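You operate a simulated robot arm through the tools that you are given. There is no shell and no other tool. Be economical: measure what you need, move in short steps, check, and stop when the job is done.

Carry out the task below with a simulated two-armed robot. There is one attempt and no reset: what you move stays moved.

## Task
Clear the scale with air, oil the insert, then pump the tank to its top line.
Fine: use the oil button; open the blue valve for it and shut it after.

Only the result counts: the job must be done as asked and must still hold three seconds after the hand-in. Knocking over, shifting, dropping, spilling or breaking anything else fails it.

## Robot
Two 7-joint arms with two-finger parallel grippers on one trunk that stands fixed in place. Base frame: the origin is at the foot of the trunk, x ahead of it, y to its left, z up; the work surface is at about z = 94. Readings come in cm, degrees, newtons and seconds.
The left shoulder is at [7, 13, 128.7], the right one opposite. With the tool pointing down near the work surface each hand reaches from about 18 to 50 cm from the base axis, measured 20 degrees to its own side. Payload 1.57 kg a hand.
The TCP of each hand is the grasp point between the finger pads, 3 cm short of the fingertips. In the tool frame z runs along the fingers and y along their closing line. Largest opening 8 cm; finger width 1.7, thickness 1.2; the body of the gripper, 4 by 8.2 cm, starts 8 cm behind the TCP.
Orientation is that of the tool frame in the base frame, as a unit quaternion [x, y, z, w]. With the fingers straight down and closing along the base's y, the tool's x points along the base's -x, its y along +y and its z along -z.

## Interface
- The arms move only by the tool servo_tool. It takes "left_series", "right_series" or both (then of equal length, played together; a hand with none holds still); each is a list of rows, each a list of 7 numbers: the shift along the tool's x, y, z in cm, then the turn, a rotation vector about the tool's x, y, z in degrees, then the opening, from 0 (shut) to 1 (fully open). In form: [[tx, ty, tz, rx, ry, rz, gripper], ...]. A call has 1 to 8 rows; each row shifts and turns the commanded pose from where the row before left it, along the tool's axes as they then stand. Rows are played at 5 a second. More than 5 cm and 8.6 degrees between two rows, or a gripper value outside its range, and nothing of the call is played. A pose out of reach is approached as far as the arm can. The call stops where the force on the tool passes 40 N (or 10 N more than at its start, if that is more) or the arm is blocked; 0.2 s more then pass. The fingers move at their own pace (about 10.8 cm/s each) and stop on an object; they squeeze with about 39 N. The grip force told is the motor's: it shows also when the fingers shut on nothing. Time passes only in rows, and 0.2 s behind the last, so rows that do not move let the fingers close. The reply holds the time, the measured pose of the TCP, the force on the tool along the base axes, the opening and the grip force, in the units named above and with some noise, with the torque about the TCP (base axes, N m) and any sound that the robot's microphone picked up.
- Cameras (640 x 400 px; columns grow to the right, rows downward): "scene" is now at [12.22, 3.27, 149.64]; the picture's right is [0.41, -0.91, -0.00], its down [-0.66, -0.30, -0.69] and it looks along [0.63, 0.28, -0.73] (base axes); focal length 214 px, centre (320, 200). "left" rides on the left gripper at [7.2, 0.7, -12.2] in its tool frame; the picture's right is [-0.09, 1.00, 0.00], its down [-0.84, -0.08, -0.54] and it looks along [-0.54, -0.05, 0.84] (tool axes); focal length 238 px, centre (320, 200). "right" rides on the right gripper at [7.2, -0.7, -12.2] in its tool frame; the picture's right is [0.09, 1.00, 0.00], its down [-0.84, 0.08, -0.54] and it looks along [-0.54, 0.05, 0.84] (tool axes); focal length 238 px, centre (320, 200). There is no depth. A picture from a camera that has moved, and an enlarged one, comes with that camera's place and axes in the base frame and with its lens.
- capture(camera): a new picture of that camera. No time passes.
- move_column(by): slides the trunk up (or, below 0, down) by that many cm; the arms and the scene camera ride with it, the base frame stays. It gives what a move gives, with no picture.
- aim_head(pan, tilt): turns the head with the scene camera to pan (to the left, within 86 degrees either way) and tilt (down, from -29 to 69), counted from straight ahead of the robot. It gives what a move gives.
- zoom(camera, box): a new picture of the part [left, top, right, bottom] of that camera's present view, enlarged. No time passes.
- sign_off(): hands the job in; it is judged then, once.

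Work in short steps. Places have to be worked out from the pictures, the camera data and where the tool is seen: move nearer, look again, correct. Check each grasp and each placing, and mend what went wrong. You have 120 turns and 74 pictures in all, those below and enlarged ones among them. Open the grippers and draw the arms clear of the work before you hand the job in, unless the task says otherwise; then end with one line.

The tools are called after "Call:" as name(argument=value, ...) on one line, values as JSON. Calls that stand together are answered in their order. servo_tool: Moves the arms, as the interface text tells. Its arguments: {"type":"object","properties":{"left_series":{"type":"array","items":{"type":"array","items":{"type":"number"}}},"right_series":{"type":"array","items":{"type":"array","items":{"type":"number"}}}},"required":[]} The other tools are called the same way: move_column (by) slides the trunk up or down; aim_head (pan, tilt) turns the head that bears the scene camera; capture (camera) takes a picture; zoom (camera, box) takes an enlarged picture of a part of a camera's view; sign_off () hands the job in.

At the start:

```text
t: 0.0
left_ee_pos: [18.7, 20.4, 135.79]
left_tool_rot: [0.0, 1.0, 0.0, 0.0]
left_wrist_force: [1.0, 0.9, 0.0]
left_ft_torque: [0.0, -0.01, 0.0]
left_grip_width: 8.01
left_finger_force: 0.0
right_ee_pos: [32.87, -2.15, 132.15]
right_tool_rot: [0.001, 1.0, 0.001, 0.001]
right_wrist_force: [-0.2, -0.2, 0.3]
right_ft_torque: [0.01, 0.01, 0.02]
right_grip_width: 8.0
right_finger_force: 0.0
trunk travel left (down, up): [-92.5, 1.5]
head pan, tilt: [24.3, 46.6]
```

scene: 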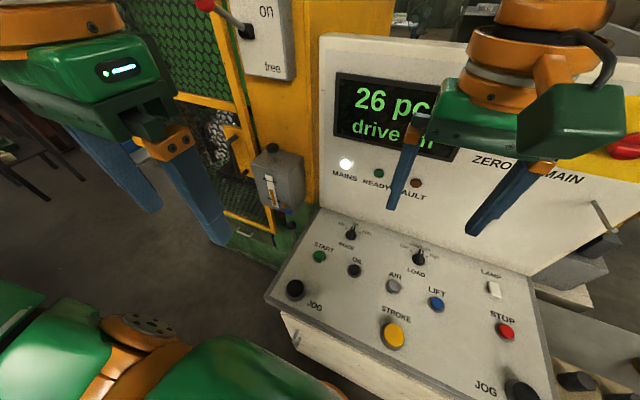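
right: 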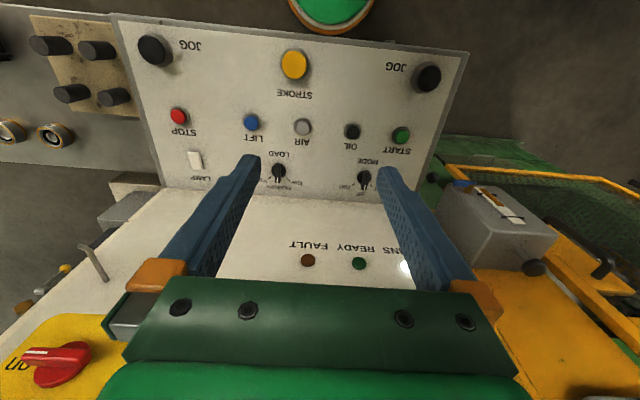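
left: 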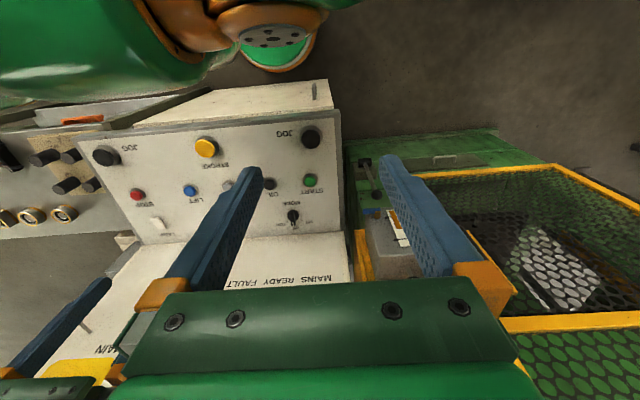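

The panel shows START, OIL, AIR, LIFT, STOP, and a screen. I need to see the rest (valves, tank, gauges), so I look around with the head.

Call:
aim_head(pan=-30, tilt=40)

```text
t: 1.2
left_ee_pos: [18.72, 20.44, 135.94]
left_tool_rot: [0.0, 1.0, 0.001, 0.0]
left_wrist_force: [-0.8, 0.2, 0.3]
left_ft_torque: [0.01, 0.04, 0.01]
left_grip_width: 7.98
left_finger_force: 0.0
right_ee_pos: [32.8, -2.0, 131.99]
right_tool_rot: [0.001, 1.0, 0.0, -0.001]
right_wrist_force: [-0.2, -0.1, -0.6]
right_ft_torque: [0.02, 0.0, -0.01]
right_grip_width: 7.99
right_finger_force: 0.1
trunk travel left (down, up): [-92.5, 1.5]
head pan, tilt: [-30.0, 40.0]
```

Look to the right.

Call:
capture(camera="scene")

```text
70 pictures are left
camera scene: at [12.29, -4.22, 150.59], right [-0.5, -0.87, 0.0], down [-0.56, 0.32, -0.77], along [0.66, -0.38, -0.64], focal length 214 px, centre (320, 200)
```

scene: 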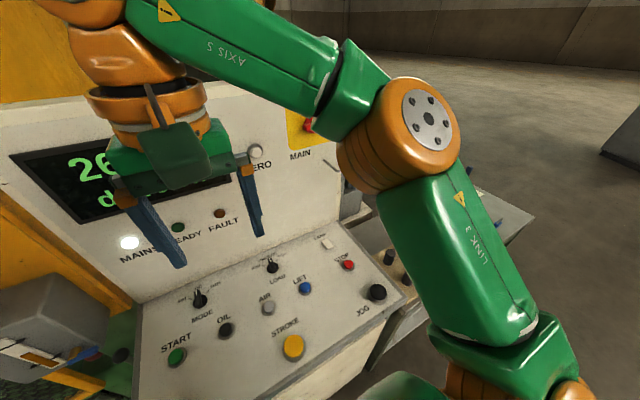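

The right arm blocks the view; draw it back and to the right, and look ahead with a lower tilt.

Call:
servo_tool(right_series=[[3, -3, 0, 0, 0, 0, 0], [3, -4, 0, 0, 0, 0, 0], [3, -4, 0, 0, 0, 0, 0], [2, -4, 0, 0, 0, 0, 0], [0, -4, 0, 0, 0, 0, 0], [0, -4, 0, 0, 0, 0, 0]])

Call:
aim_head(pan=0, tilt=25)

Call:
capture(camera="scene")

Call:
aim_head(pan=50, tilt=30)

Call:
capture(camera="scene")

Call:
aim_head(pan=-50, tilt=45)

Call:
capture(camera="scene")

```text
t: 2.6
left_ee_pos: [18.78, 20.35, 136.05]
left_tool_rot: [0.0, 1.0, 0.002, 0.0]
left_wrist_force: [0.0, 0.0, -0.6]
left_ft_torque: [0.0, 0.02, 0.03]
left_grip_width: 8.01
left_finger_force: 0.0
right_ee_pos: [23.32, -23.57, 130.6]
right_tool_rot: [0.0, 1.0, 0.002, 0.0]
right_wrist_force: [0.0, 0.1, 0.2]
right_ft_torque: [0.02, 0.03, 0.01]
right_grip_width: 0.0
right_finger_force: 21.0
right hand out of reach, approached as far as the arm can: row 6
trunk travel left (down, up): [-92.5, 1.5]
head pan, tilt: [-30.0, 40.0]
```

```text
t: 3.6
left_ee_pos: [18.67, 20.57, 135.86]
left_tool_rot: [0.0, 1.0, 0.0, 0.0]
left_wrist_force: [0.4, 0.4, -0.1]
left_ft_torque: [0.01, 0.0, 0.02]
left_grip_width: 8.0
left_finger_force: 0.1
right_ee_pos: [23.22, -23.39, 130.79]
right_tool_rot: [0.001, 1.0, 0.0, 0.0]
right_wrist_force: [-1.0, 0.6, -0.5]
right_ft_torque: [-0.01, 0.01, -0.03]
right_grip_width: 0.02
right_finger_force: 20.9
trunk travel left (down, up): [-92.5, 1.5]
head pan, tilt: [0.0, 25.0]
```

```text
69 pictures are left
camera scene: at [14.13, 0.03, 152.91], right [0.0, -1.0, 0.0], down [-0.42, 0.0, -0.91], along [0.91, 0.0, -0.42], focal length 214 px, centre (320, 200)
```

scene: 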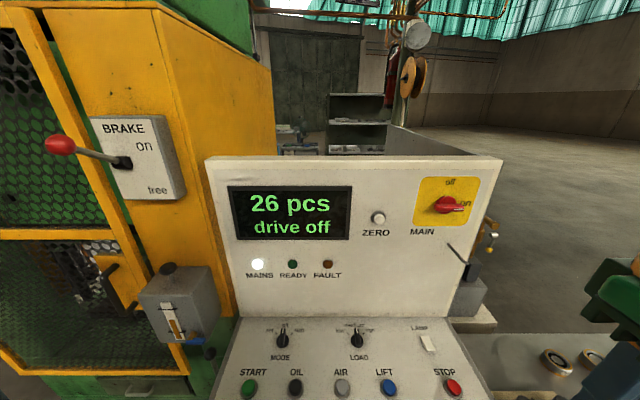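

```text
t: 4.8
left_ee_pos: [18.74, 20.42, 135.91]
left_tool_rot: [0.0, 1.0, 0.0, 0.0]
left_wrist_force: [0.4, 0.1, 0.3]
left_ft_torque: [0.0, -0.03, 0.0]
left_grip_width: 7.99
left_finger_force: 0.1
right_ee_pos: [23.2, -23.36, 130.57]
right_tool_rot: [0.001, 1.0, 0.0, 0.0]
right_wrist_force: [-0.6, 0.8, 0.0]
right_ft_torque: [-0.01, 0.02, 0.0]
right_grip_width: 0.0
right_finger_force: 21.3
trunk travel left (down, up): [-92.5, 1.5]
head pan, tilt: [50.0, 30.0]
```

```text
68 pictures are left
camera scene: at [10.74, 6.92, 152.12], right [0.77, -0.64, 0.0], down [-0.32, -0.38, -0.87], along [0.56, 0.66, -0.5], focal length 214 px, centre (320, 200)
```

scene: 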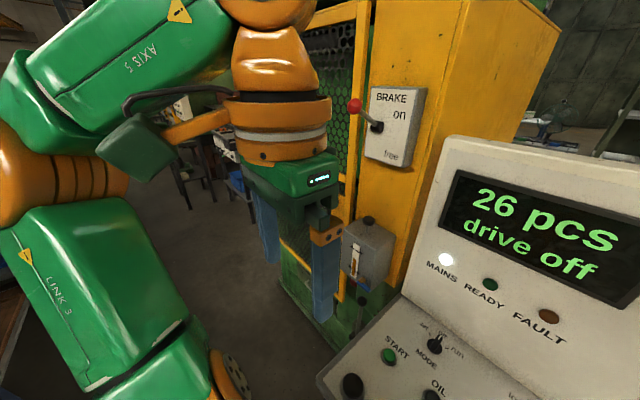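

```text
t: 6.5
left_ee_pos: [18.86, 20.48, 135.92]
left_tool_rot: [0.0, 1.0, 0.0, 0.0]
left_wrist_force: [-0.2, 0.3, -0.3]
left_ft_torque: [-0.01, -0.01, 0.02]
left_grip_width: 8.01
left_finger_force: 0.0
right_ee_pos: [23.21, -23.4, 130.67]
right_tool_rot: [0.0, 1.0, 0.0, 0.0]
right_wrist_force: [0.1, 0.5, 0.5]
right_ft_torque: [0.0, 0.01, -0.04]
right_grip_width: 0.03
right_finger_force: 21.8
trunk travel left (down, up): [-92.5, 1.5]
head pan, tilt: [-50.0, 45.0]
```

```text
67 pictures are left
camera scene: at [10.15, -6.22, 149.86], right [-0.77, -0.64, 0.0], down [-0.45, 0.54, -0.71], along [0.45, -0.54, -0.71], focal length 214 px, centre (320, 200)
```

scene: 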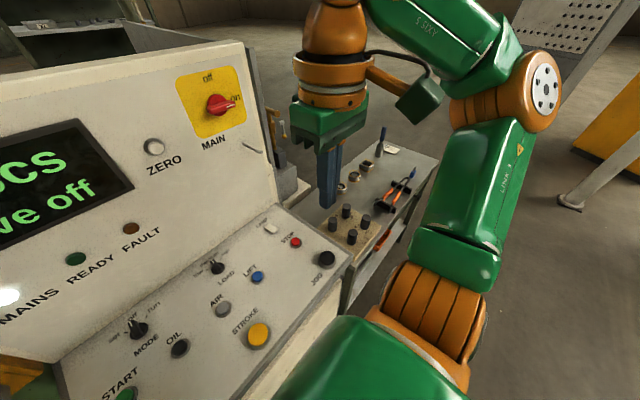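

Zoom in on the tank box on the left and the things right of the panel.

Call:
aim_head(pan=30, tilt=40)

Call:
zoom(camera="scene", box=[180, 80, 400, 218])

Call:
aim_head(pan=-20, tilt=30)

Call:
capture(camera="scene")

```text
t: 8.1
left_ee_pos: [18.75, 20.51, 136.01]
left_tool_rot: [0.0, 1.0, 0.0, 0.0]
left_wrist_force: [0.2, 0.5, -0.1]
left_ft_torque: [0.01, 0.02, 0.01]
left_grip_width: 7.99
left_finger_force: 0.1
right_ee_pos: [23.25, -23.46, 130.86]
right_tool_rot: [0.001, 1.0, 0.001, 0.0]
right_wrist_force: [0.3, 0.2, -0.2]
right_ft_torque: [-0.02, 0.0, 0.03]
right_grip_width: 0.0
right_finger_force: 21.2
trunk travel left (down, up): [-92.5, 1.5]
head pan, tilt: [30.0, 40.0]
```

```text
2.90 times, centred on (290, 149) of scene
camera zoom: at [12.29, 4.25, 150.59], right [0.5, -0.87, 0.0], down [-0.56, -0.32, -0.77], along [0.66, 0.38, -0.64], focal length 622 px, centre (407, 348)
```

zoom: 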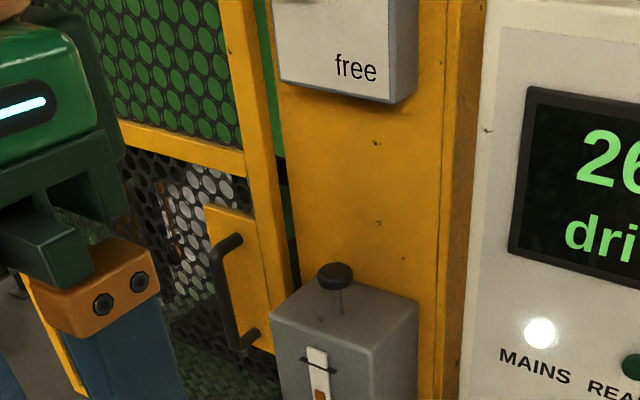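

```text
t: 9.2
left_ee_pos: [18.82, 20.53, 135.83]
left_tool_rot: [0.001, 1.0, 0.0, 0.0]
left_wrist_force: [-0.3, 0.4, 0.1]
left_ft_torque: [0.0, -0.02, 0.01]
left_grip_width: 8.03
left_finger_force: 0.0
right_ee_pos: [23.22, -23.44, 130.64]
right_tool_rot: [0.001, 1.0, 0.001, 0.0]
right_wrist_force: [-0.1, 0.7, 0.0]
right_ft_torque: [0.0, -0.03, -0.02]
right_grip_width: 0.0
right_finger_force: 21.0
trunk travel left (down, up): [-92.5, 1.5]
head pan, tilt: [-20.0, 30.0]
```

```text
65 pictures are left
camera scene: at [13.41, -3.07, 152.12], right [-0.34, -0.94, 0.0], down [-0.47, 0.17, -0.87], along [0.81, -0.3, -0.5], focal length 214 px, centre (320, 200)
```

scene: 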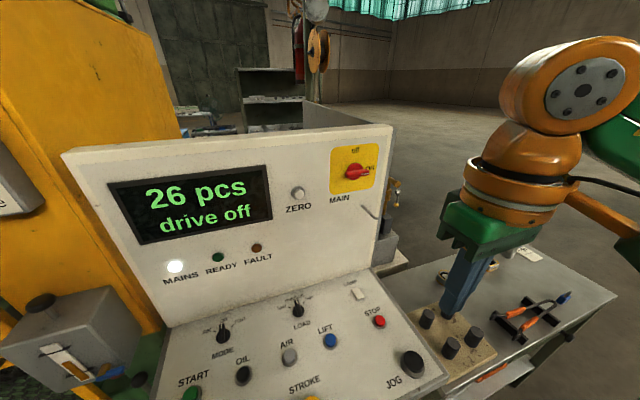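

Box with sight glass, plunger and a blue valve is the tank. I move the left arm aside and look closer at the tank and the press window; also zoom behind the panel's right edge.

Call:
zoom(camera="scene", box=[320, 140, 440, 290])

Call:
servo_tool(left_series=[[0, 4, 0, 0, 0, 0, 0], [0, 4, 0, 0, 0, 0, 0], [0, 4, 0, 0, 0, 0, 0]])

Call:
aim_head(pan=28, tilt=48)

Call:
capture(camera="scene")

```text
2.67 times, centred on (380, 215) of scene
camera zoom: at [13.41, -3.07, 152.12], right [-0.34, -0.94, 0.0], down [-0.47, 0.17, -0.87], along [0.81, -0.3, -0.5], focal length 572 px, centre (160, 160)
```

zoom: 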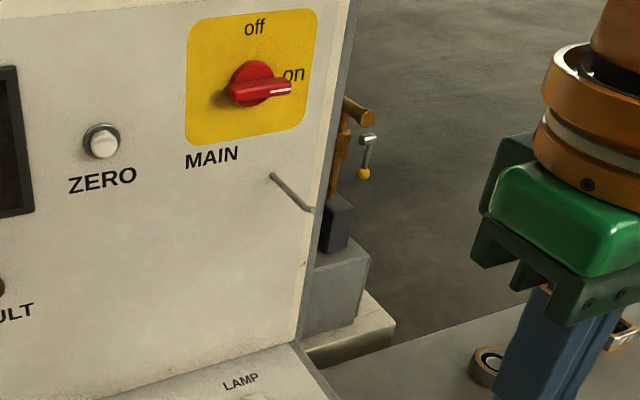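

```text
t: 10.0
left_ee_pos: [19.44, 31.26, 134.22]
left_tool_rot: [-0.002, 1.0, -0.001, 0.0]
left_wrist_force: [0.5, 0.7, -0.1]
left_ft_torque: [0.0, -0.03, 0.02]
left_grip_width: 0.0
left_finger_force: 21.0
left hand out of reach, approached as far as the arm can: row 3
right_ee_pos: [23.35, -23.21, 130.71]
right_tool_rot: [0.001, 1.0, 0.0, 0.0]
right_wrist_force: [0.0, -1.0, 0.6]
right_ft_torque: [-0.03, 0.0, 0.0]
right_grip_width: 0.02
right_finger_force: 21.2
trunk travel left (down, up): [-92.5, 1.5]
head pan, tilt: [-20.0, 30.0]
```

```text
t: 11.2
left_ee_pos: [19.42, 31.0, 134.23]
left_tool_rot: [-0.001, 1.0, 0.001, 0.001]
left_wrist_force: [0.1, 0.2, -0.2]
left_ft_torque: [0.01, 0.0, -0.02]
left_grip_width: 0.01
left_finger_force: 21.3
right_ee_pos: [23.22, -23.32, 130.63]
right_tool_rot: [0.001, 1.0, 0.0, -0.001]
right_wrist_force: [-0.8, 0.7, 0.0]
right_ft_torque: [0.01, -0.02, 0.01]
right_grip_width: 0.01
right_finger_force: 21.0
trunk travel left (down, up): [-92.5, 1.5]
head pan, tilt: [28.0, 48.0]
```

```text
63 pictures are left
camera scene: at [11.86, 3.68, 149.45], right [0.47, -0.88, 0.0], down [-0.66, -0.35, -0.67], along [0.59, 0.31, -0.74], focal length 214 px, centre (320, 200)
```

scene: 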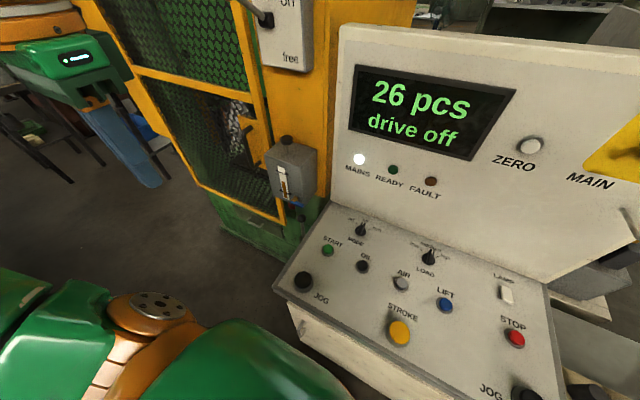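

Call:
zoom(camera="scene", box=[250, 120, 340, 240])

Call:
zoom(camera="scene", box=[280, 200, 540, 362])

Call:
zoom(camera="scene", box=[120, 60, 300, 230])

```text
3.33 times, centred on (295, 180) of scene
camera zoom: at [11.86, 3.68, 149.45], right [0.47, -0.88, 0.0], down [-0.66, -0.35, -0.67], along [0.59, 0.31, -0.74], focal length 715 px, centre (403, 267)
```

zoom: 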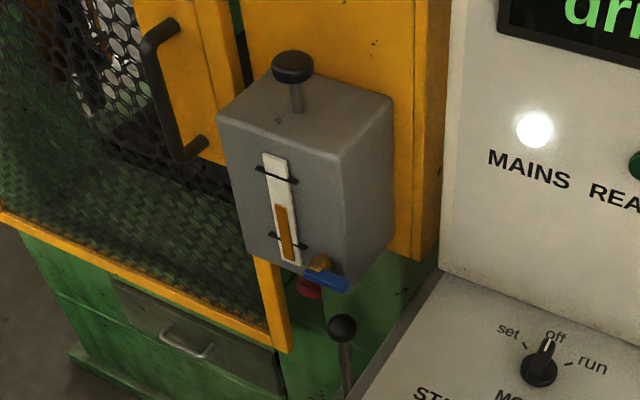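

```text
2.46 times, centred on (410, 281) of scene
camera zoom: at [11.86, 3.68, 149.45], right [0.47, -0.88, 0.0], down [-0.66, -0.35, -0.67], along [0.59, 0.31, -0.74], focal length 528 px, centre (98, 1)
```

zoom: 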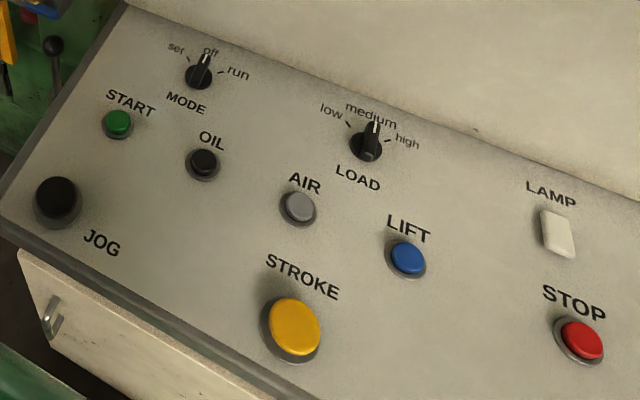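

```text
2.35 times, centred on (210, 145) of scene
camera zoom: at [11.86, 3.68, 149.45], right [0.47, -0.88, 0.0], down [-0.66, -0.35, -0.67], along [0.59, 0.31, -0.74], focal length 505 px, centre (579, 329)
```

zoom: 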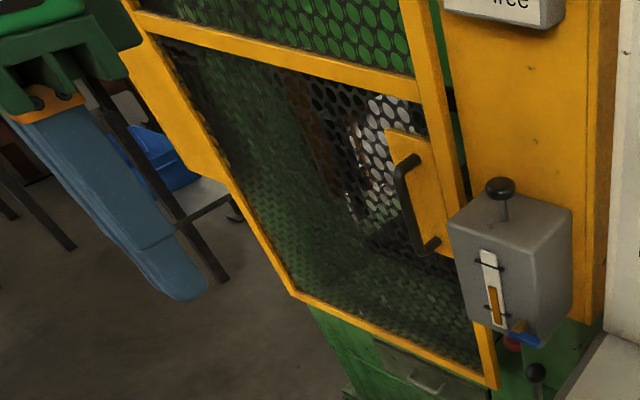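

Before anything moves, I'll look through the guard for the insert and the scale.

Call:
zoom(camera="scene", box=[180, 80, 280, 180])

Call:
capture(camera="left")

```text
4.00 times, centred on (230, 130) of scene
camera zoom: at [11.86, 3.68, 149.45], right [0.47, -0.88, 0.0], down [-0.66, -0.35, -0.67], along [0.59, 0.31, -0.74], focal length 858 px, centre (680, 480)
```

zoom: 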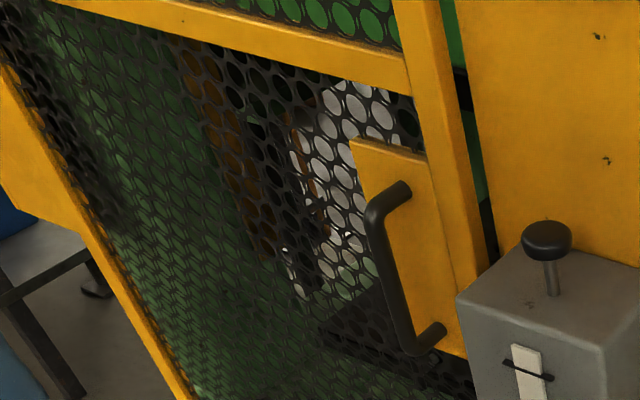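

```text
58 pictures are left
camera left: at [12.12, 31.71, 146.6], right [0.09, 1.0, 0.0], down [0.84, -0.08, 0.54], along [0.54, -0.05, -0.84], focal length 238 px, centre (320, 200)
```

left: 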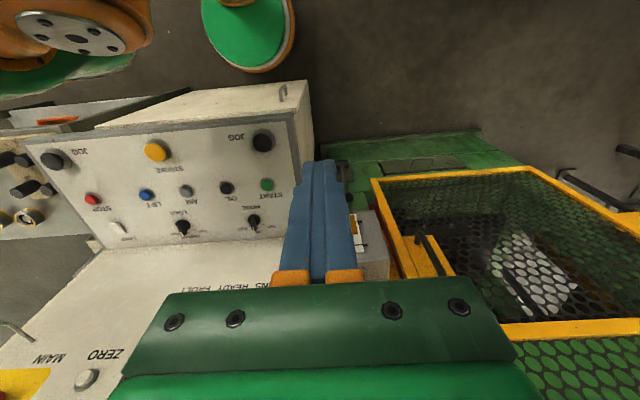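

Estimates: AIR ≈ (40,-5.2,94.5), OIL ≈ (40.4,5.5,93.5), blue valve ≈ (47,29.5,100), pump knob ≈ (57,39.5,113.5). Bring the closed right hand above AIR.

Call:
servo_tool(right_series=[[-3.3, 3.6, 0, 0, 0, 0, 0], [-3.3, 3.6, 0, 0, 0, 0, 0], [-3.3, 3.6, 0, 0, 0, 0, 0], [-3.3, 3.6, 0, 0, 0, 0, 0], [-3.3, 3.6, 0, 0, 0, 0, 0], [0, 0, 5, 0, 0, 0, 0], [0, 0, 5, 0, 0, 0, 0], [0, 0, 5, 0, 0, 0, 0]])

Call:
servo_tool(right_series=[[0, 0, 4, 0, 0, 0, 0], [0, 0, 4, 0, 0, 0, 0], [0, 0, 0, 0, 0, 0, 0]])

Call:
capture(camera="right")

Call:
capture(camera="scene")

```text
t: 13.0
left_ee_pos: [19.54, 31.14, 134.17]
left_tool_rot: [-0.001, 1.0, 0.001, -0.001]
left_wrist_force: [0.8, 0.4, -0.2]
left_ft_torque: [-0.02, 0.01, 0.0]
left_grip_width: 0.0
left_finger_force: 21.2
right_ee_pos: [39.77, -5.25, 115.62]
right_tool_rot: [0.001, 1.0, 0.001, 0.0]
right_wrist_force: [-0.8, -0.3, -0.4]
right_ft_torque: [-0.01, -0.02, -0.04]
right_grip_width: 0.01
right_finger_force: 21.9
trunk travel left (down, up): [-92.5, 1.5]
head pan, tilt: [28.0, 48.0]
```

```text
t: 13.8
left_ee_pos: [19.28, 31.08, 134.22]
left_tool_rot: [-0.001, 1.0, 0.0, 0.001]
left_wrist_force: [-0.1, -0.5, 0.9]
left_ft_torque: [0.0, 0.01, 0.02]
left_grip_width: 0.01
left_finger_force: 21.0
right_ee_pos: [39.63, -5.05, 107.59]
right_tool_rot: [0.0, 1.0, 0.001, 0.0]
right_wrist_force: [-0.8, -0.1, 0.5]
right_ft_torque: [-0.02, -0.04, 0.01]
right_grip_width: 0.0
right_finger_force: 21.6
trunk travel left (down, up): [-92.5, 1.5]
head pan, tilt: [28.0, 48.0]
```

```text
57 pictures are left
camera right: at [32.34, -5.9, 119.81], right [-0.09, 1.0, 0.0], down [0.84, 0.07, 0.54], along [0.54, 0.05, -0.84], focal length 238 px, centre (320, 200)
```

right: 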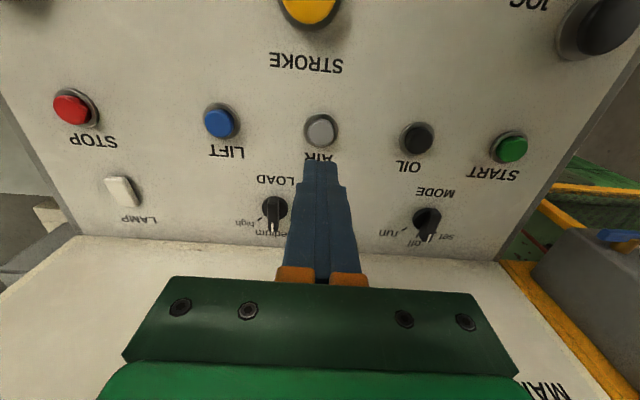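

```text
56 pictures are left
camera scene: at [11.87, 3.79, 149.44], right [0.47, -0.88, 0.0], down [-0.66, -0.35, -0.67], along [0.59, 0.31, -0.74], focal length 214 px, centre (320, 200)
```

scene: 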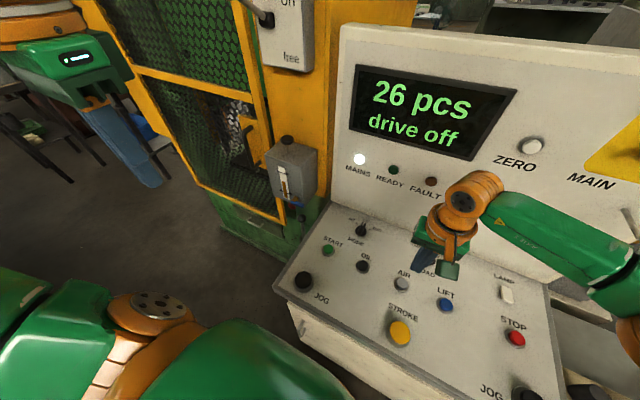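

AIR lies right below the fingertips. Descend gently until contact.

Call:
servo_tool(right_series=[[0, 0, 4, 0, 0, 0, 0], [0, 0, 3, 0, 0, 0, 0], [0, 0, 0.7, 0, 0, 0, 0], [0, 0, 0.5, 0, 0, 0, 0], [0, 0, 0.5, 0, 0, 0, 0]])

```text
t: 15.0
left_ee_pos: [19.33, 31.07, 134.27]
left_tool_rot: [-0.001, 1.0, 0.0, 0.0]
left_wrist_force: [0.5, -0.5, 0.3]
left_ft_torque: [-0.01, 0.03, -0.01]
left_grip_width: 0.01
left_finger_force: 21.2
right_ee_pos: [39.72, -5.33, 98.93]
right_tool_rot: [0.0, 1.0, 0.001, 0.0]
right_wrist_force: [0.5, -0.2, -0.8]
right_ft_torque: [-0.03, -0.02, 0.01]
right_grip_width: 0.0
right_finger_force: 20.9
trunk travel left (down, up): [-92.5, 1.5]
head pan, tilt: [28.0, 48.0]
```

Tip at about z=95.9, no contact yet. Continue in small steps.

Call:
servo_tool(right_series=[[0, 0, 0.4, 0, 0, 0, 0], [0, 0, 0.4, 0, 0, 0, 0], [0, 0, 0.3, 0, 0, 0, 0]])

Call:
capture(camera="right")

```text
t: 15.8
left_ee_pos: [19.33, 30.99, 134.33]
left_tool_rot: [-0.001, 1.0, -0.001, 0.002]
left_wrist_force: [-0.7, -0.4, 0.6]
left_ft_torque: [0.03, 0.04, 0.0]
left_grip_width: 0.01
left_finger_force: 21.1
right_ee_pos: [39.62, -5.26, 97.85]
right_tool_rot: [0.001, 1.0, 0.001, 0.0]
right_wrist_force: [-0.6, 0.5, 2.2]
right_ft_torque: [0.03, -0.02, 0.06]
right_grip_width: 0.02
right_finger_force: 21.4
trunk travel left (down, up): [-92.5, 1.5]
head pan, tilt: [28.0, 48.0]
heard: click
```

```text
55 pictures are left
camera right: at [32.4, -6.05, 110.17], right [-0.09, 1.0, 0.0], down [0.84, 0.08, 0.54], along [0.54, 0.05, -0.84], focal length 238 px, centre (320, 200)
```

right: 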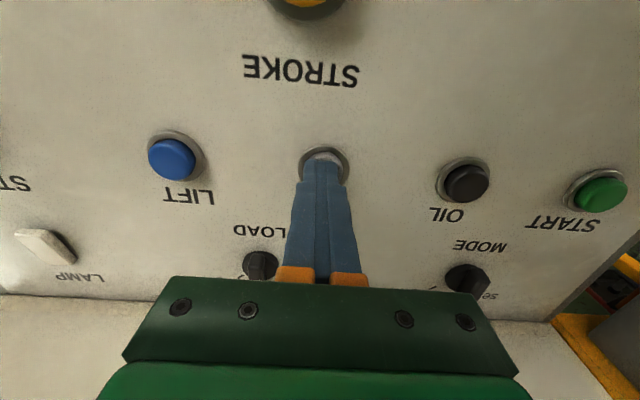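

A click: AIR pressed at 2 N. Hold briefly and check for a hiss and the screen.

Call:
servo_tool(right_series=[[0, 0, 0.1, 0, 0, 0, 0], [0, 0, 0, 0, 0, 0, 0], [0, 0, 0, 0, 0, 0, 0], [0, 0, 0, 0, 0, 0, 0], [0, 0, 0, 0, 0, 0, 0]])

Call:
capture(camera="scene")

```text
t: 17.0
left_ee_pos: [19.16, 31.02, 134.3]
left_tool_rot: [-0.001, 1.0, 0.0, 0.001]
left_wrist_force: [-0.2, -0.4, 0.6]
left_ft_torque: [0.02, 0.03, 0.01]
left_grip_width: 0.0
left_finger_force: 21.4
right_ee_pos: [39.68, -5.29, 97.88]
right_tool_rot: [0.001, 1.0, 0.001, 0.0]
right_wrist_force: [3.3, -1.1, 14.5]
right_ft_torque: [-0.09, -0.09, 0.0]
right_grip_width: 0.0
right_finger_force: 21.7
trunk travel left (down, up): [-92.5, 1.5]
head pan, tilt: [28.0, 48.0]
```

```text
54 pictures are left
camera scene: at [11.73, 3.69, 149.46], right [0.47, -0.88, 0.0], down [-0.66, -0.35, -0.67], along [0.59, 0.31, -0.74], focal length 214 px, centre (320, 200)
```

scene: 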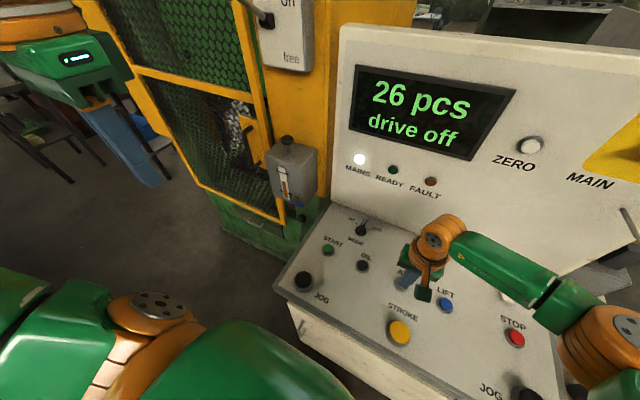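

Zoom into the window while AIR is held to see any effect.

Call:
zoom(camera="scene", box=[180, 80, 280, 180])

Call:
servo_tool(right_series=[[0, 0, -1, 0, 0, 0, 0], [0, 0, -2, 0, 0, 0, 0], [0, 0, -3, 0, 0, 0, 0], [0, 0, -3, 0, 0, 0, 0]])

```text
4.00 times, centred on (230, 130) of scene
camera zoom: at [11.73, 3.69, 149.46], right [0.47, -0.88, 0.0], down [-0.66, -0.35, -0.67], along [0.59, 0.31, -0.74], focal length 858 px, centre (680, 480)
```

zoom: 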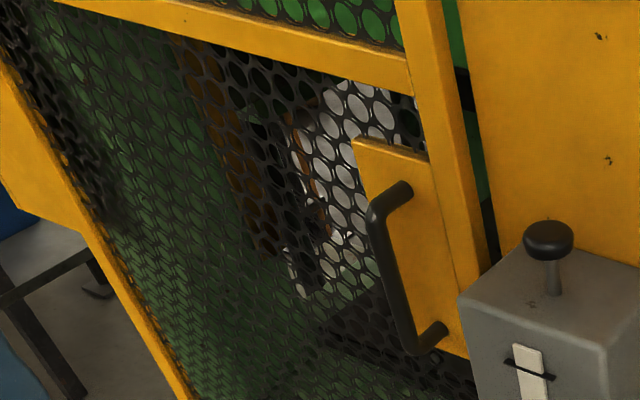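

```text
t: 18.0
left_ee_pos: [19.29, 31.14, 134.21]
left_tool_rot: [-0.001, 1.0, 0.0, 0.001]
left_wrist_force: [0.2, 0.0, -0.5]
left_ft_torque: [0.04, 0.0, 0.02]
left_grip_width: 0.0
left_finger_force: 21.3
right_ee_pos: [39.6, -5.36, 106.73]
right_tool_rot: [0.0, 1.0, 0.001, -0.001]
right_wrist_force: [-1.3, 0.6, 0.2]
right_ft_torque: [-0.01, -0.01, -0.01]
right_grip_width: 0.0
right_finger_force: 21.2
trunk travel left (down, up): [-92.5, 1.5]
head pan, tilt: [28.0, 48.0]
```

No visible change from here. I move the left hand forward and yaw it to look into the press and at the tank valve.

Call:
servo_tool(left_series=[[-3, -1, 0, 0, 0, -8, 0], [-3, -1, 0, 0, 0, -8, 0], [-2, -1, 0, 0, 0, -8, 0], [-2, -1, 0, 0, 0, -8, 0], [0, 0, 0, 0, -8, 0, 0], [0, 0, 0, 0, -8, 0, 0]])

Call:
capture(camera="left")

```text
t: 19.4
left_ee_pos: [29.68, 29.23, 134.45]
left_tool_rot: [-0.273, 0.952, 0.039, 0.135]
left_wrist_force: [0.6, 0.5, -0.5]
left_ft_torque: [0.02, -0.01, -0.02]
left_grip_width: 0.02
left_finger_force: 20.8
right_ee_pos: [39.48, -5.44, 106.8]
right_tool_rot: [0.001, 1.0, 0.001, 0.001]
right_wrist_force: [-0.1, -0.4, 0.1]
right_ft_torque: [0.01, -0.03, 0.03]
right_grip_width: 0.0
right_finger_force: 21.6
trunk travel left (down, up): [-92.5, 1.5]
head pan, tilt: [28.0, 48.0]
```

```text
52 pictures are left
camera left: at [20.55, 24.26, 144.15], right [-0.45, 0.89, 0.02], down [0.59, 0.28, 0.75], along [0.67, 0.36, -0.66], focal length 238 px, centre (320, 200)
```

left: 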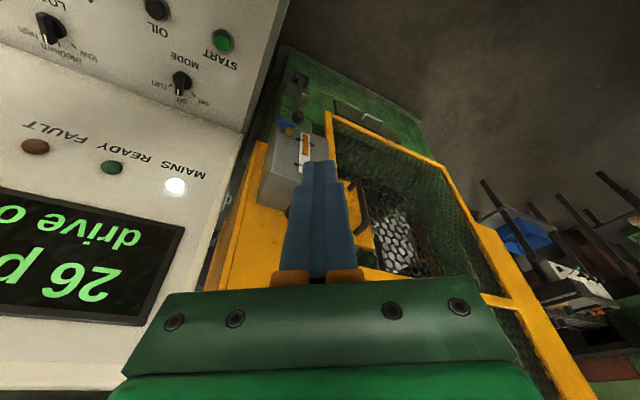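

Call:
zoom(camera="left", box=[340, 170, 450, 280])

Call:
zoom(camera="left", box=[255, 65, 365, 200])

```text
3.64 times, centred on (395, 225) of left
camera zoom: at [20.55, 24.26, 144.15], right [-0.45, 0.89, 0.02], down [0.59, 0.28, 0.75], along [0.67, 0.36, -0.66], focal length 867 px, centre (47, 109)
```

zoom: 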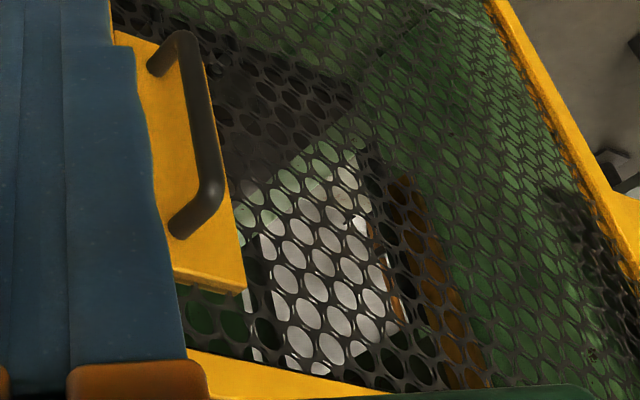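

```text
2.96 times, centred on (310, 132) of left
camera zoom: at [20.55, 24.26, 144.15], right [-0.45, 0.89, 0.02], down [0.59, 0.28, 0.75], along [0.67, 0.36, -0.66], focal length 706 px, centre (350, 400)
```

zoom: 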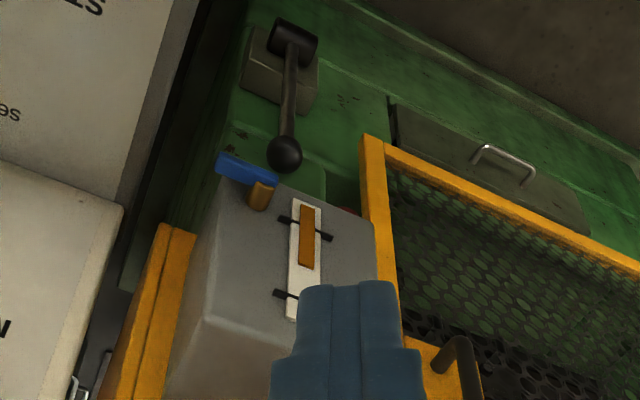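

Zoom hard at the die block through the mesh and at the tank's lower corner and lever.

Call:
zoom(camera="left", box=[375, 200, 425, 250])

Call:
zoom(camera="scene", box=[275, 185, 315, 235])

```text
8.00 times, centred on (400, 225) of left
camera zoom: at [20.55, 24.26, 144.15], right [-0.45, 0.89, 0.02], down [0.59, 0.28, 0.75], along [0.67, 0.36, -0.66], focal length 1907 px, centre (-320, 0)
```

zoom: 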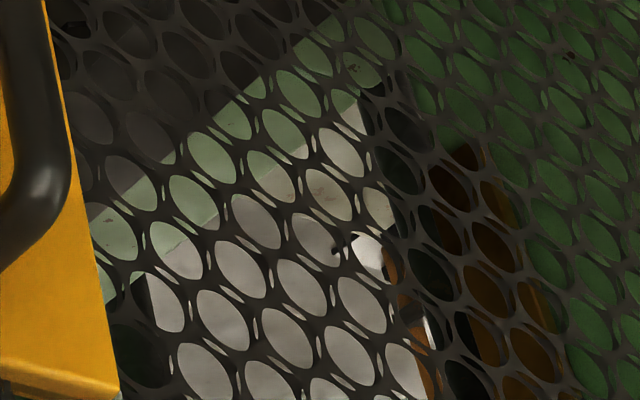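

```text
8.00 times, centred on (295, 210) of scene
camera zoom: at [11.61, 3.72, 149.46], right [0.47, -0.88, 0.0], down [-0.65, -0.35, -0.67], along [0.59, 0.31, -0.74], focal length 1716 px, centre (520, 120)
```

zoom: 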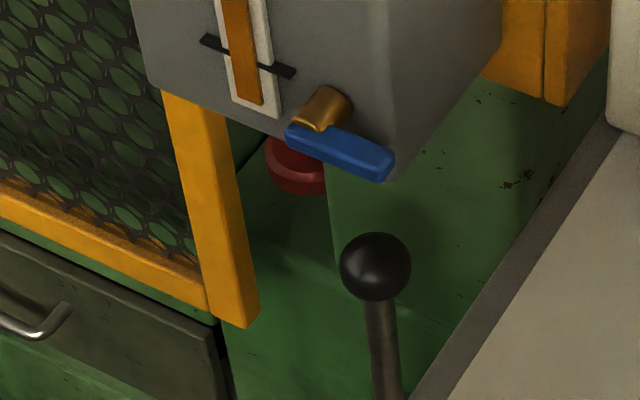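

The tank has a brass stub with a horizontal blue lever. Meanwhile I check the item behind the panel's right edge (maybe an air supply) using the scene camera and right hand moved aside.

Call:
servo_tool(right_series=[[0, 0, -4.5, 0, 0, 0, 0], [0, 0, -4.5, 0, 0, 0, 0], [0, -4, -3, 0, 0, 0, 0], [0, -4.5, -2, 0, 0, 0, 0], [0, -4.8, -1, 0, 0, 0, 0], [0, -4.8, 0, 0, 0, 0, 0]])

Call:
capture(camera="right")

```text
t: 20.8
left_ee_pos: [29.76, 28.92, 134.24]
left_tool_rot: [-0.273, 0.952, 0.038, 0.134]
left_wrist_force: [-0.2, 0.1, 0.0]
left_ft_torque: [-0.01, -0.04, 0.03]
left_grip_width: 0.0
left_finger_force: 21.2
right_ee_pos: [39.43, -23.96, 121.64]
right_tool_rot: [0.001, 1.0, 0.002, 0.0]
right_wrist_force: [0.2, -0.3, 0.2]
right_ft_torque: [0.01, -0.02, 0.02]
right_grip_width: 0.0
right_finger_force: 20.5
trunk travel left (down, up): [-92.5, 1.5]
head pan, tilt: [28.0, 48.0]
```

```text
47 pictures are left
camera right: at [32.23, -24.65, 133.93], right [-0.09, 1.0, 0.0], down [0.84, 0.07, 0.54], along [0.54, 0.05, -0.84], focal length 238 px, centre (320, 200)
```

right: 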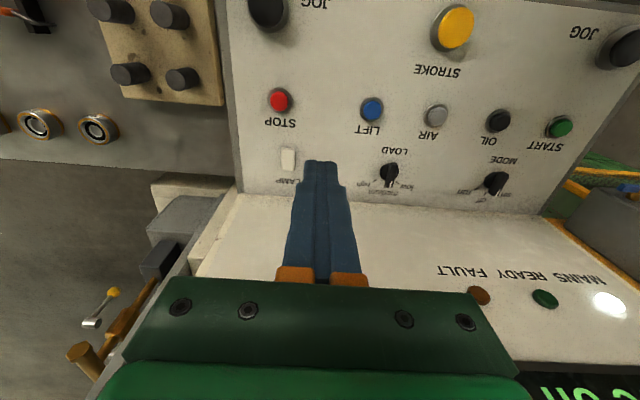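

Call:
aim_head(pan=-20, tilt=30)

Call:
zoom(camera="scene", box=[360, 160, 420, 270])

Call:
zoom(camera="right", box=[60, 200, 220, 380])

```text
t: 21.9
left_ee_pos: [29.86, 28.98, 134.28]
left_tool_rot: [-0.273, 0.952, 0.039, 0.134]
left_wrist_force: [0.8, 0.5, -0.1]
left_ft_torque: [-0.03, 0.02, 0.03]
left_grip_width: 0.0
left_finger_force: 20.8
right_ee_pos: [39.53, -23.6, 121.67]
right_tool_rot: [0.001, 1.0, 0.001, 0.0]
right_wrist_force: [0.4, 0.4, 0.6]
right_ft_torque: [-0.01, -0.01, 0.02]
right_grip_width: 0.0
right_finger_force: 21.5
trunk travel left (down, up): [-92.5, 1.5]
head pan, tilt: [-20.0, 30.0]
```

```text
3.64 times, centred on (390, 215) of scene
camera zoom: at [13.43, -3.05, 152.12], right [-0.34, -0.94, 0.0], down [-0.47, 0.17, -0.87], along [0.81, -0.3, -0.5], focal length 780 px, centre (66, 146)
```

zoom: 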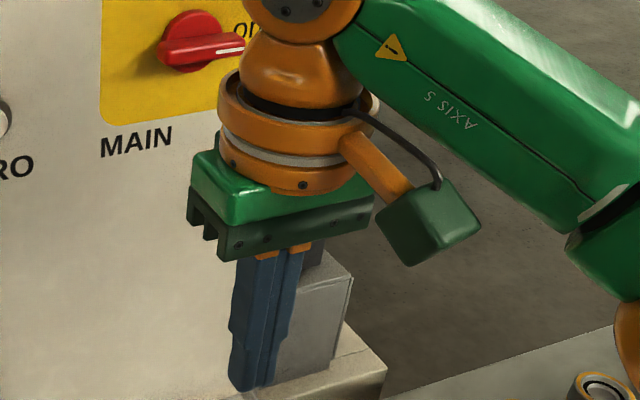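

```text
2.22 times, centred on (140, 290) of right
camera zoom: at [32.33, -24.35, 133.93], right [-0.09, 1.0, 0.0], down [0.84, 0.07, 0.54], along [0.54, 0.05, -0.84], focal length 530 px, centre (720, 0)
```

zoom: 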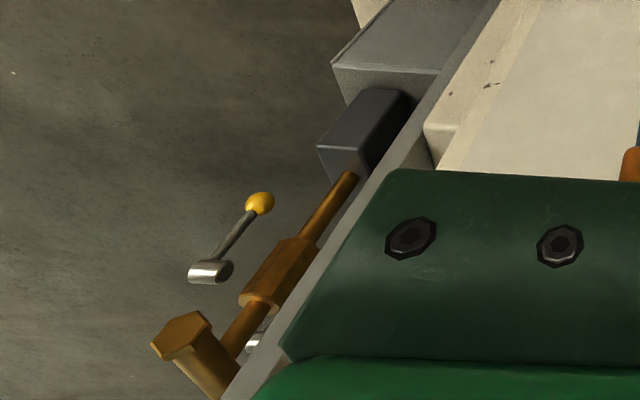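

The yellow-tipped lever stands along its brass pipe (open). Now bring the left camera nearer to the guard to inspect the insert and scale.

Call:
servo_tool(left_series=[[-3, 2.5, 0, 0, -6, 0, 0], [-3, 2.5, 0, 0, -6, 0, 0], [-3, 2.5, 0, 0, -4, 0, 0]])

Call:
capture(camera="left")

```text
t: 22.8
left_ee_pos: [33.07, 39.94, 137.64]
left_tool_rot: [-0.266, 0.924, 0.076, 0.265]
left_wrist_force: [0.7, 0.1, 0.4]
left_ft_torque: [0.0, -0.02, -0.02]
left_grip_width: 0.0
left_finger_force: 21.0
right_ee_pos: [39.55, -23.56, 121.65]
right_tool_rot: [0.001, 1.0, 0.001, 0.0]
right_wrist_force: [0.3, -0.2, -0.5]
right_ft_torque: [0.0, -0.02, -0.03]
right_grip_width: 0.0
right_finger_force: 21.1
trunk travel left (down, up): [-92.5, 1.5]
head pan, tilt: [-20.0, 30.0]
```

```text
44 pictures are left
camera left: at [22.16, 34.02, 144.32], right [-0.46, 0.89, 0.05], down [0.4, 0.16, 0.9], along [0.79, 0.44, -0.43], focal length 238 px, centre (320, 200)
```

left: 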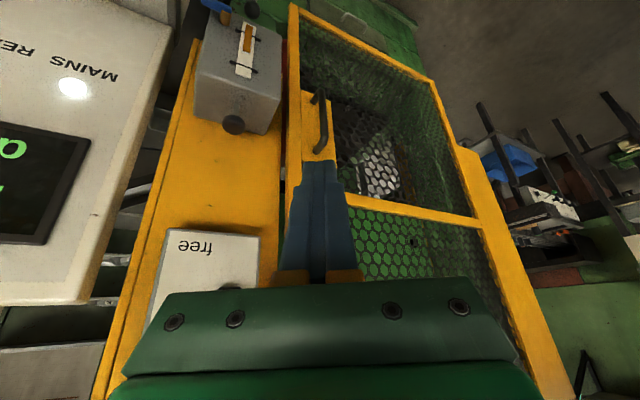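

Call:
zoom(camera="left", box=[320, 90, 410, 205])

Call:
zoom(camera="left", box=[190, 0, 290, 90])

```text
3.48 times, centred on (365, 148) of left
camera zoom: at [22.16, 34.02, 144.32], right [-0.46, 0.89, 0.05], down [0.4, 0.16, 0.9], along [0.79, 0.44, -0.43], focal length 829 px, centre (164, 383)
```

zoom: 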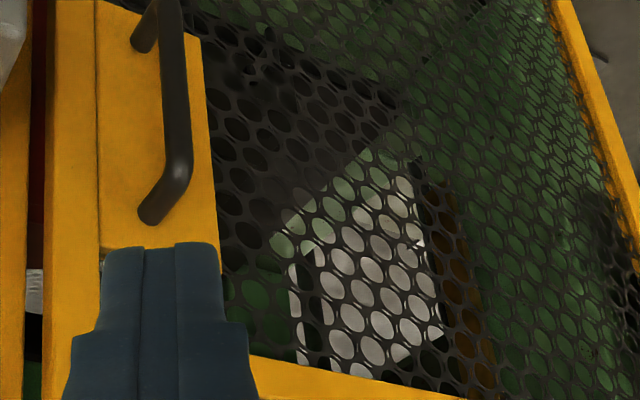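

```text
4.44 times, centred on (240, 45) of left
camera zoom: at [22.16, 34.02, 144.32], right [-0.46, 0.89, 0.05], down [0.4, 0.16, 0.9], along [0.79, 0.44, -0.43], focal length 1059 px, centre (676, 889)
```

zoom: 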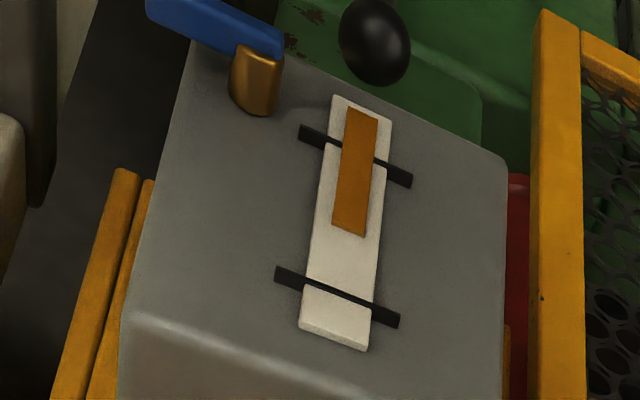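

Look closely at the dark block (bolster) where the insert would sit.

Call:
zoom(camera="left", box=[345, 88, 385, 138])

```text
8.00 times, centred on (365, 113) of left
camera zoom: at [22.16, 34.02, 144.32], right [-0.46, 0.89, 0.05], down [0.4, 0.16, 0.9], along [0.79, 0.44, -0.43], focal length 1907 px, centre (-40, 896)
```

zoom: 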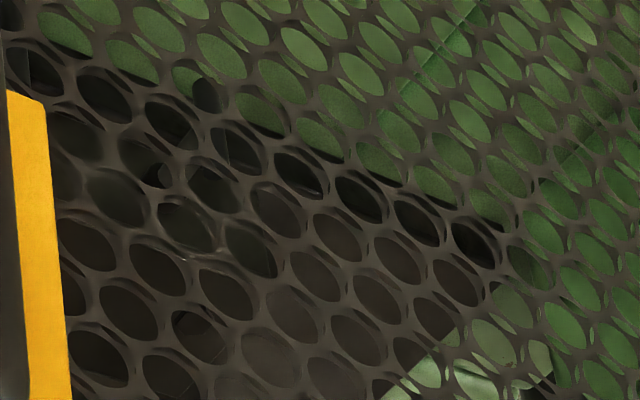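

Something round sits behind the yellow door plate. Yaw back and shift left to see past the plate.

Call:
servo_tool(left_series=[[0, 2.5, 0, 4.2, 0, 6.8, 0], [0, 2.5, 0, 4.2, 0, 6.8, 0], [0, 2.5, 0, 4.2, 0, 6.8, 0]])

Call:
zoom(camera="left", box=[280, 50, 440, 150])

```text
t: 23.6
left_ee_pos: [32.57, 41.7, 137.49]
left_tool_rot: [-0.095, 0.958, 0.044, 0.267]
left_wrist_force: [0.0, -0.7, -0.3]
left_ft_torque: [0.02, 0.01, 0.0]
left_grip_width: 0.0
left_finger_force: 21.1
left hand out of reach, approached as far as the arm can: row 2, 3
right_ee_pos: [39.81, -23.75, 121.52]
right_tool_rot: [0.001, 1.0, 0.0, -0.001]
right_wrist_force: [1.0, -0.8, -0.2]
right_ft_torque: [0.02, 0.01, -0.02]
right_grip_width: 0.0
right_finger_force: 20.9
trunk travel left (down, up): [-92.5, 1.5]
head pan, tilt: [-20.0, 30.0]
```

```text
4.00 times, centred on (360, 100) of left
camera zoom: at [20.16, 39.6, 144.23], right [-0.13, 0.99, 0.08], down [0.45, -0.02, 0.9], along [0.89, 0.15, -0.44], focal length 953 px, centre (160, 600)
```

zoom: 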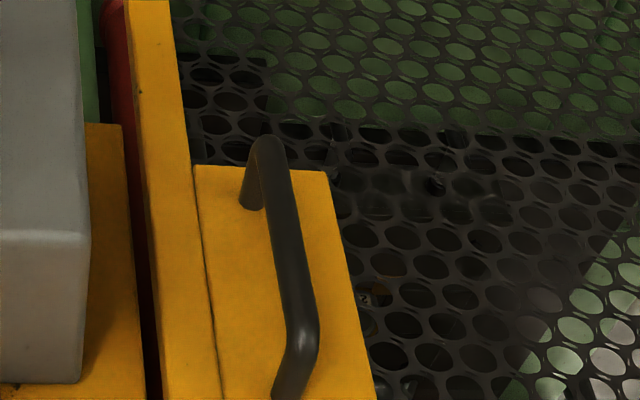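

Zoom at the spot right beside the door plate that shows a brownish detail.

Call:
zoom(camera="left", box=[355, 75, 405, 145])

```text
5.71 times, centred on (380, 110) of left
camera zoom: at [20.16, 39.6, 144.23], right [-0.13, 0.99, 0.08], down [0.45, -0.02, 0.9], along [0.89, 0.15, -0.44], focal length 1362 px, centre (-23, 714)
```

zoom: 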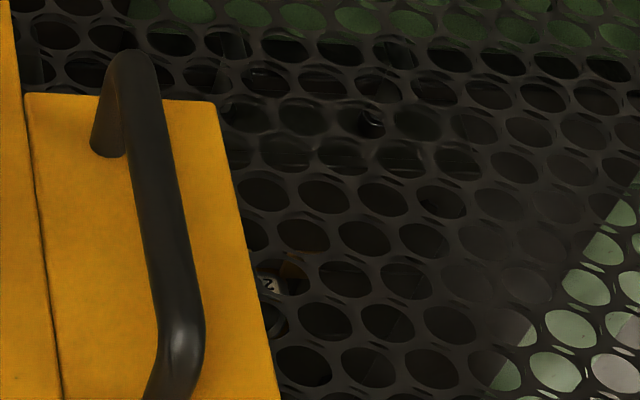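

I'll press AIR a second time with a longer hold while the left camera watches the press.

Call:
servo_tool(right_series=[[0, 4.8, 1, 0, 0, 0, 0], [0, 4.8, 1, 0, 0, 0, 0], [0, 4.4, 2, 0, 0, 0, 0], [0, 4.4, 2, 0, 0, 0, 0], [0, 0, 5, 0, 0, 0, 0], [0, 0, 5, 0, 0, 0, 0], [0, 0, 4, 0, 0, 0, 0]])

```text
t: 25.1
left_ee_pos: [32.33, 41.72, 137.38]
left_tool_rot: [-0.095, 0.958, 0.043, 0.268]
left_wrist_force: [0.3, 0.1, 0.4]
left_ft_torque: [-0.01, -0.02, -0.02]
left_grip_width: 0.0
left_finger_force: 21.7
right_ee_pos: [39.78, -4.93, 101.5]
right_tool_rot: [0.001, 1.0, 0.001, 0.0]
right_wrist_force: [0.7, -0.2, 0.0]
right_ft_torque: [0.01, -0.04, 0.01]
right_grip_width: 0.01
right_finger_force: 21.5
trunk travel left (down, up): [-92.5, 1.5]
head pan, tilt: [-20.0, 30.0]
```

Call:
servo_tool(right_series=[[0, -0.2, 2.4, 0, 0, 0, 0], [0, 0, 0.6, 0, 0, 0, 0], [0, 0, 0.5, 0, 0, 0, 0], [0, 0, 0.3, 0, 0, 0, 0], [0, 0, 0.1, 0, 0, 0, 0], [0, 0, 0, 0, 0, 0, 0], [0, 0, 0, 0, 0, 0, 0], [0, 0, 0, 0, 0, 0, 0]])

Call:
servo_tool(right_series=[[0, 0, 0, 0, 0, 0, 0], [0, 0, 0, 0, 0, 0, 0], [0, 0, 0, 0, 0, 0, 0], [0, 0, 0, 0, 0, 0, 0], [0, 0, 0, 0, 0, 0, 0], [0, 0, 0, 0, 0, 0, 0], [0, 0, 0, 0, 0, 0, 0], [0, 0, 0, 0, 0, 0, 0]])

Call:
zoom(camera="left", box=[355, 75, 405, 145])

```text
t: 26.9
left_ee_pos: [31.96, 41.53, 137.48]
left_tool_rot: [-0.094, 0.958, 0.043, 0.268]
left_wrist_force: [-0.2, 0.2, -0.3]
left_ft_torque: [0.0, 0.02, 0.0]
left_grip_width: 0.01
left_finger_force: 21.4
right_ee_pos: [39.69, -5.46, 97.86]
right_tool_rot: [0.0, 1.0, 0.001, 0.002]
right_wrist_force: [8.4, -2.6, 22.6]
right_ft_torque: [-0.1, -0.19, -0.07]
right_grip_width: 0.01
right_finger_force: 21.2
trunk travel left (down, up): [-92.5, 1.5]
head pan, tilt: [-20.0, 30.0]
heard: click
```

```text
t: 28.8
left_ee_pos: [32.1, 41.76, 137.45]
left_tool_rot: [-0.095, 0.958, 0.043, 0.267]
left_wrist_force: [0.5, 0.3, 0.6]
left_ft_torque: [0.0, 0.02, 0.02]
left_grip_width: 0.01
left_finger_force: 21.2
right_ee_pos: [39.73, -5.33, 97.74]
right_tool_rot: [0.001, 1.0, 0.0, 0.0]
right_wrist_force: [12.0, -3.6, 31.9]
right_ft_torque: [-0.11, -0.35, 0.0]
right_grip_width: 0.0
right_finger_force: 21.5
trunk travel left (down, up): [-92.5, 1.5]
head pan, tilt: [-20.0, 30.0]
```

```text
5.71 times, centred on (380, 110) of left
camera zoom: at [19.82, 39.6, 144.29], right [-0.13, 0.99, 0.08], down [0.44, -0.01, 0.9], along [0.89, 0.15, -0.44], focal length 1362 px, centre (-23, 714)
```

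zoom: 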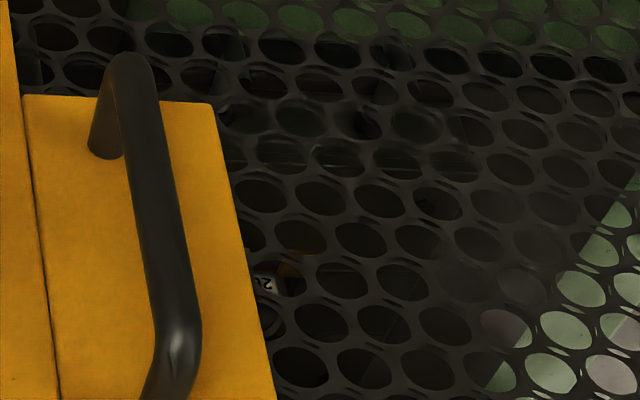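

No further sound, but the AIR button clicked both times. Release, then withdraw the right hand and bring the left hand toward the valve with the fingers pointing forward-down.

Call:
servo_tool(right_series=[[0, 0, -1, 0, 0, 0, 0], [0, 0, -3, 0, 0, 0, 0], [0, 0, -5, 0, 0, 0, 0], [2, -4, -2, 0, 0, 0, 0], [2, -4, -2, 0, 0, 0, 0], [2, -4, 0, 0, 0, 0, 0]], left_series=[[0, -2.3, 0, 2.9, 0, 4.7, 0], [0, -2.3, 0, 2.9, 0, 4.7, 0], [2, -2.3, 3.7, 0, -4, 0, 0], [2, -2.3, 3.7, 0, -4, 0, 0], [2, -2.3, 3.7, 0, 0, 0, 0], [2, -2.3, 3.7, 0, 0, 0, 0]])

Call:
capture(camera="left")

```text
t: 30.1
left_ee_pos: [35.12, 28.23, 120.21]
left_tool_rot: [-0.001, 0.942, 0.016, 0.335]
left_wrist_force: [0.1, -0.7, 0.0]
left_ft_torque: [0.0, -0.02, 0.02]
left_grip_width: 0.01
left_finger_force: 21.2
right_ee_pos: [33.41, -17.58, 110.83]
right_tool_rot: [0.001, 1.0, 0.002, 0.0]
right_wrist_force: [0.2, -0.7, 0.2]
right_ft_torque: [-0.02, 0.0, 0.02]
right_grip_width: 0.0
right_finger_force: 21.0
trunk travel left (down, up): [-92.5, 1.5]
head pan, tilt: [-20.0, 30.0]
```

```text
37 pictures are left
camera left: at [21.85, 28.61, 125.25], right [0.06, 0.99, 0.09], down [0.31, -0.1, 0.95], along [0.95, -0.03, -0.31], focal length 238 px, centre (320, 200)
```

left: 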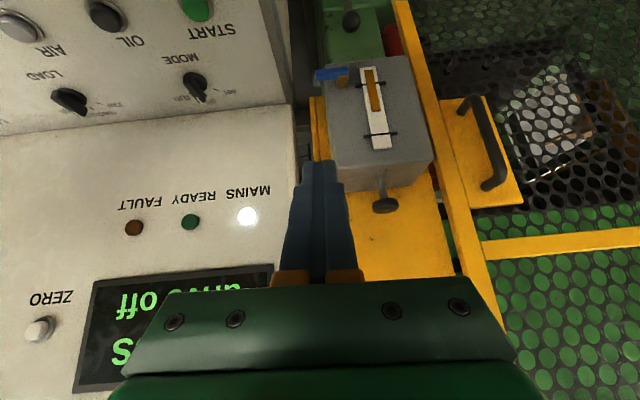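

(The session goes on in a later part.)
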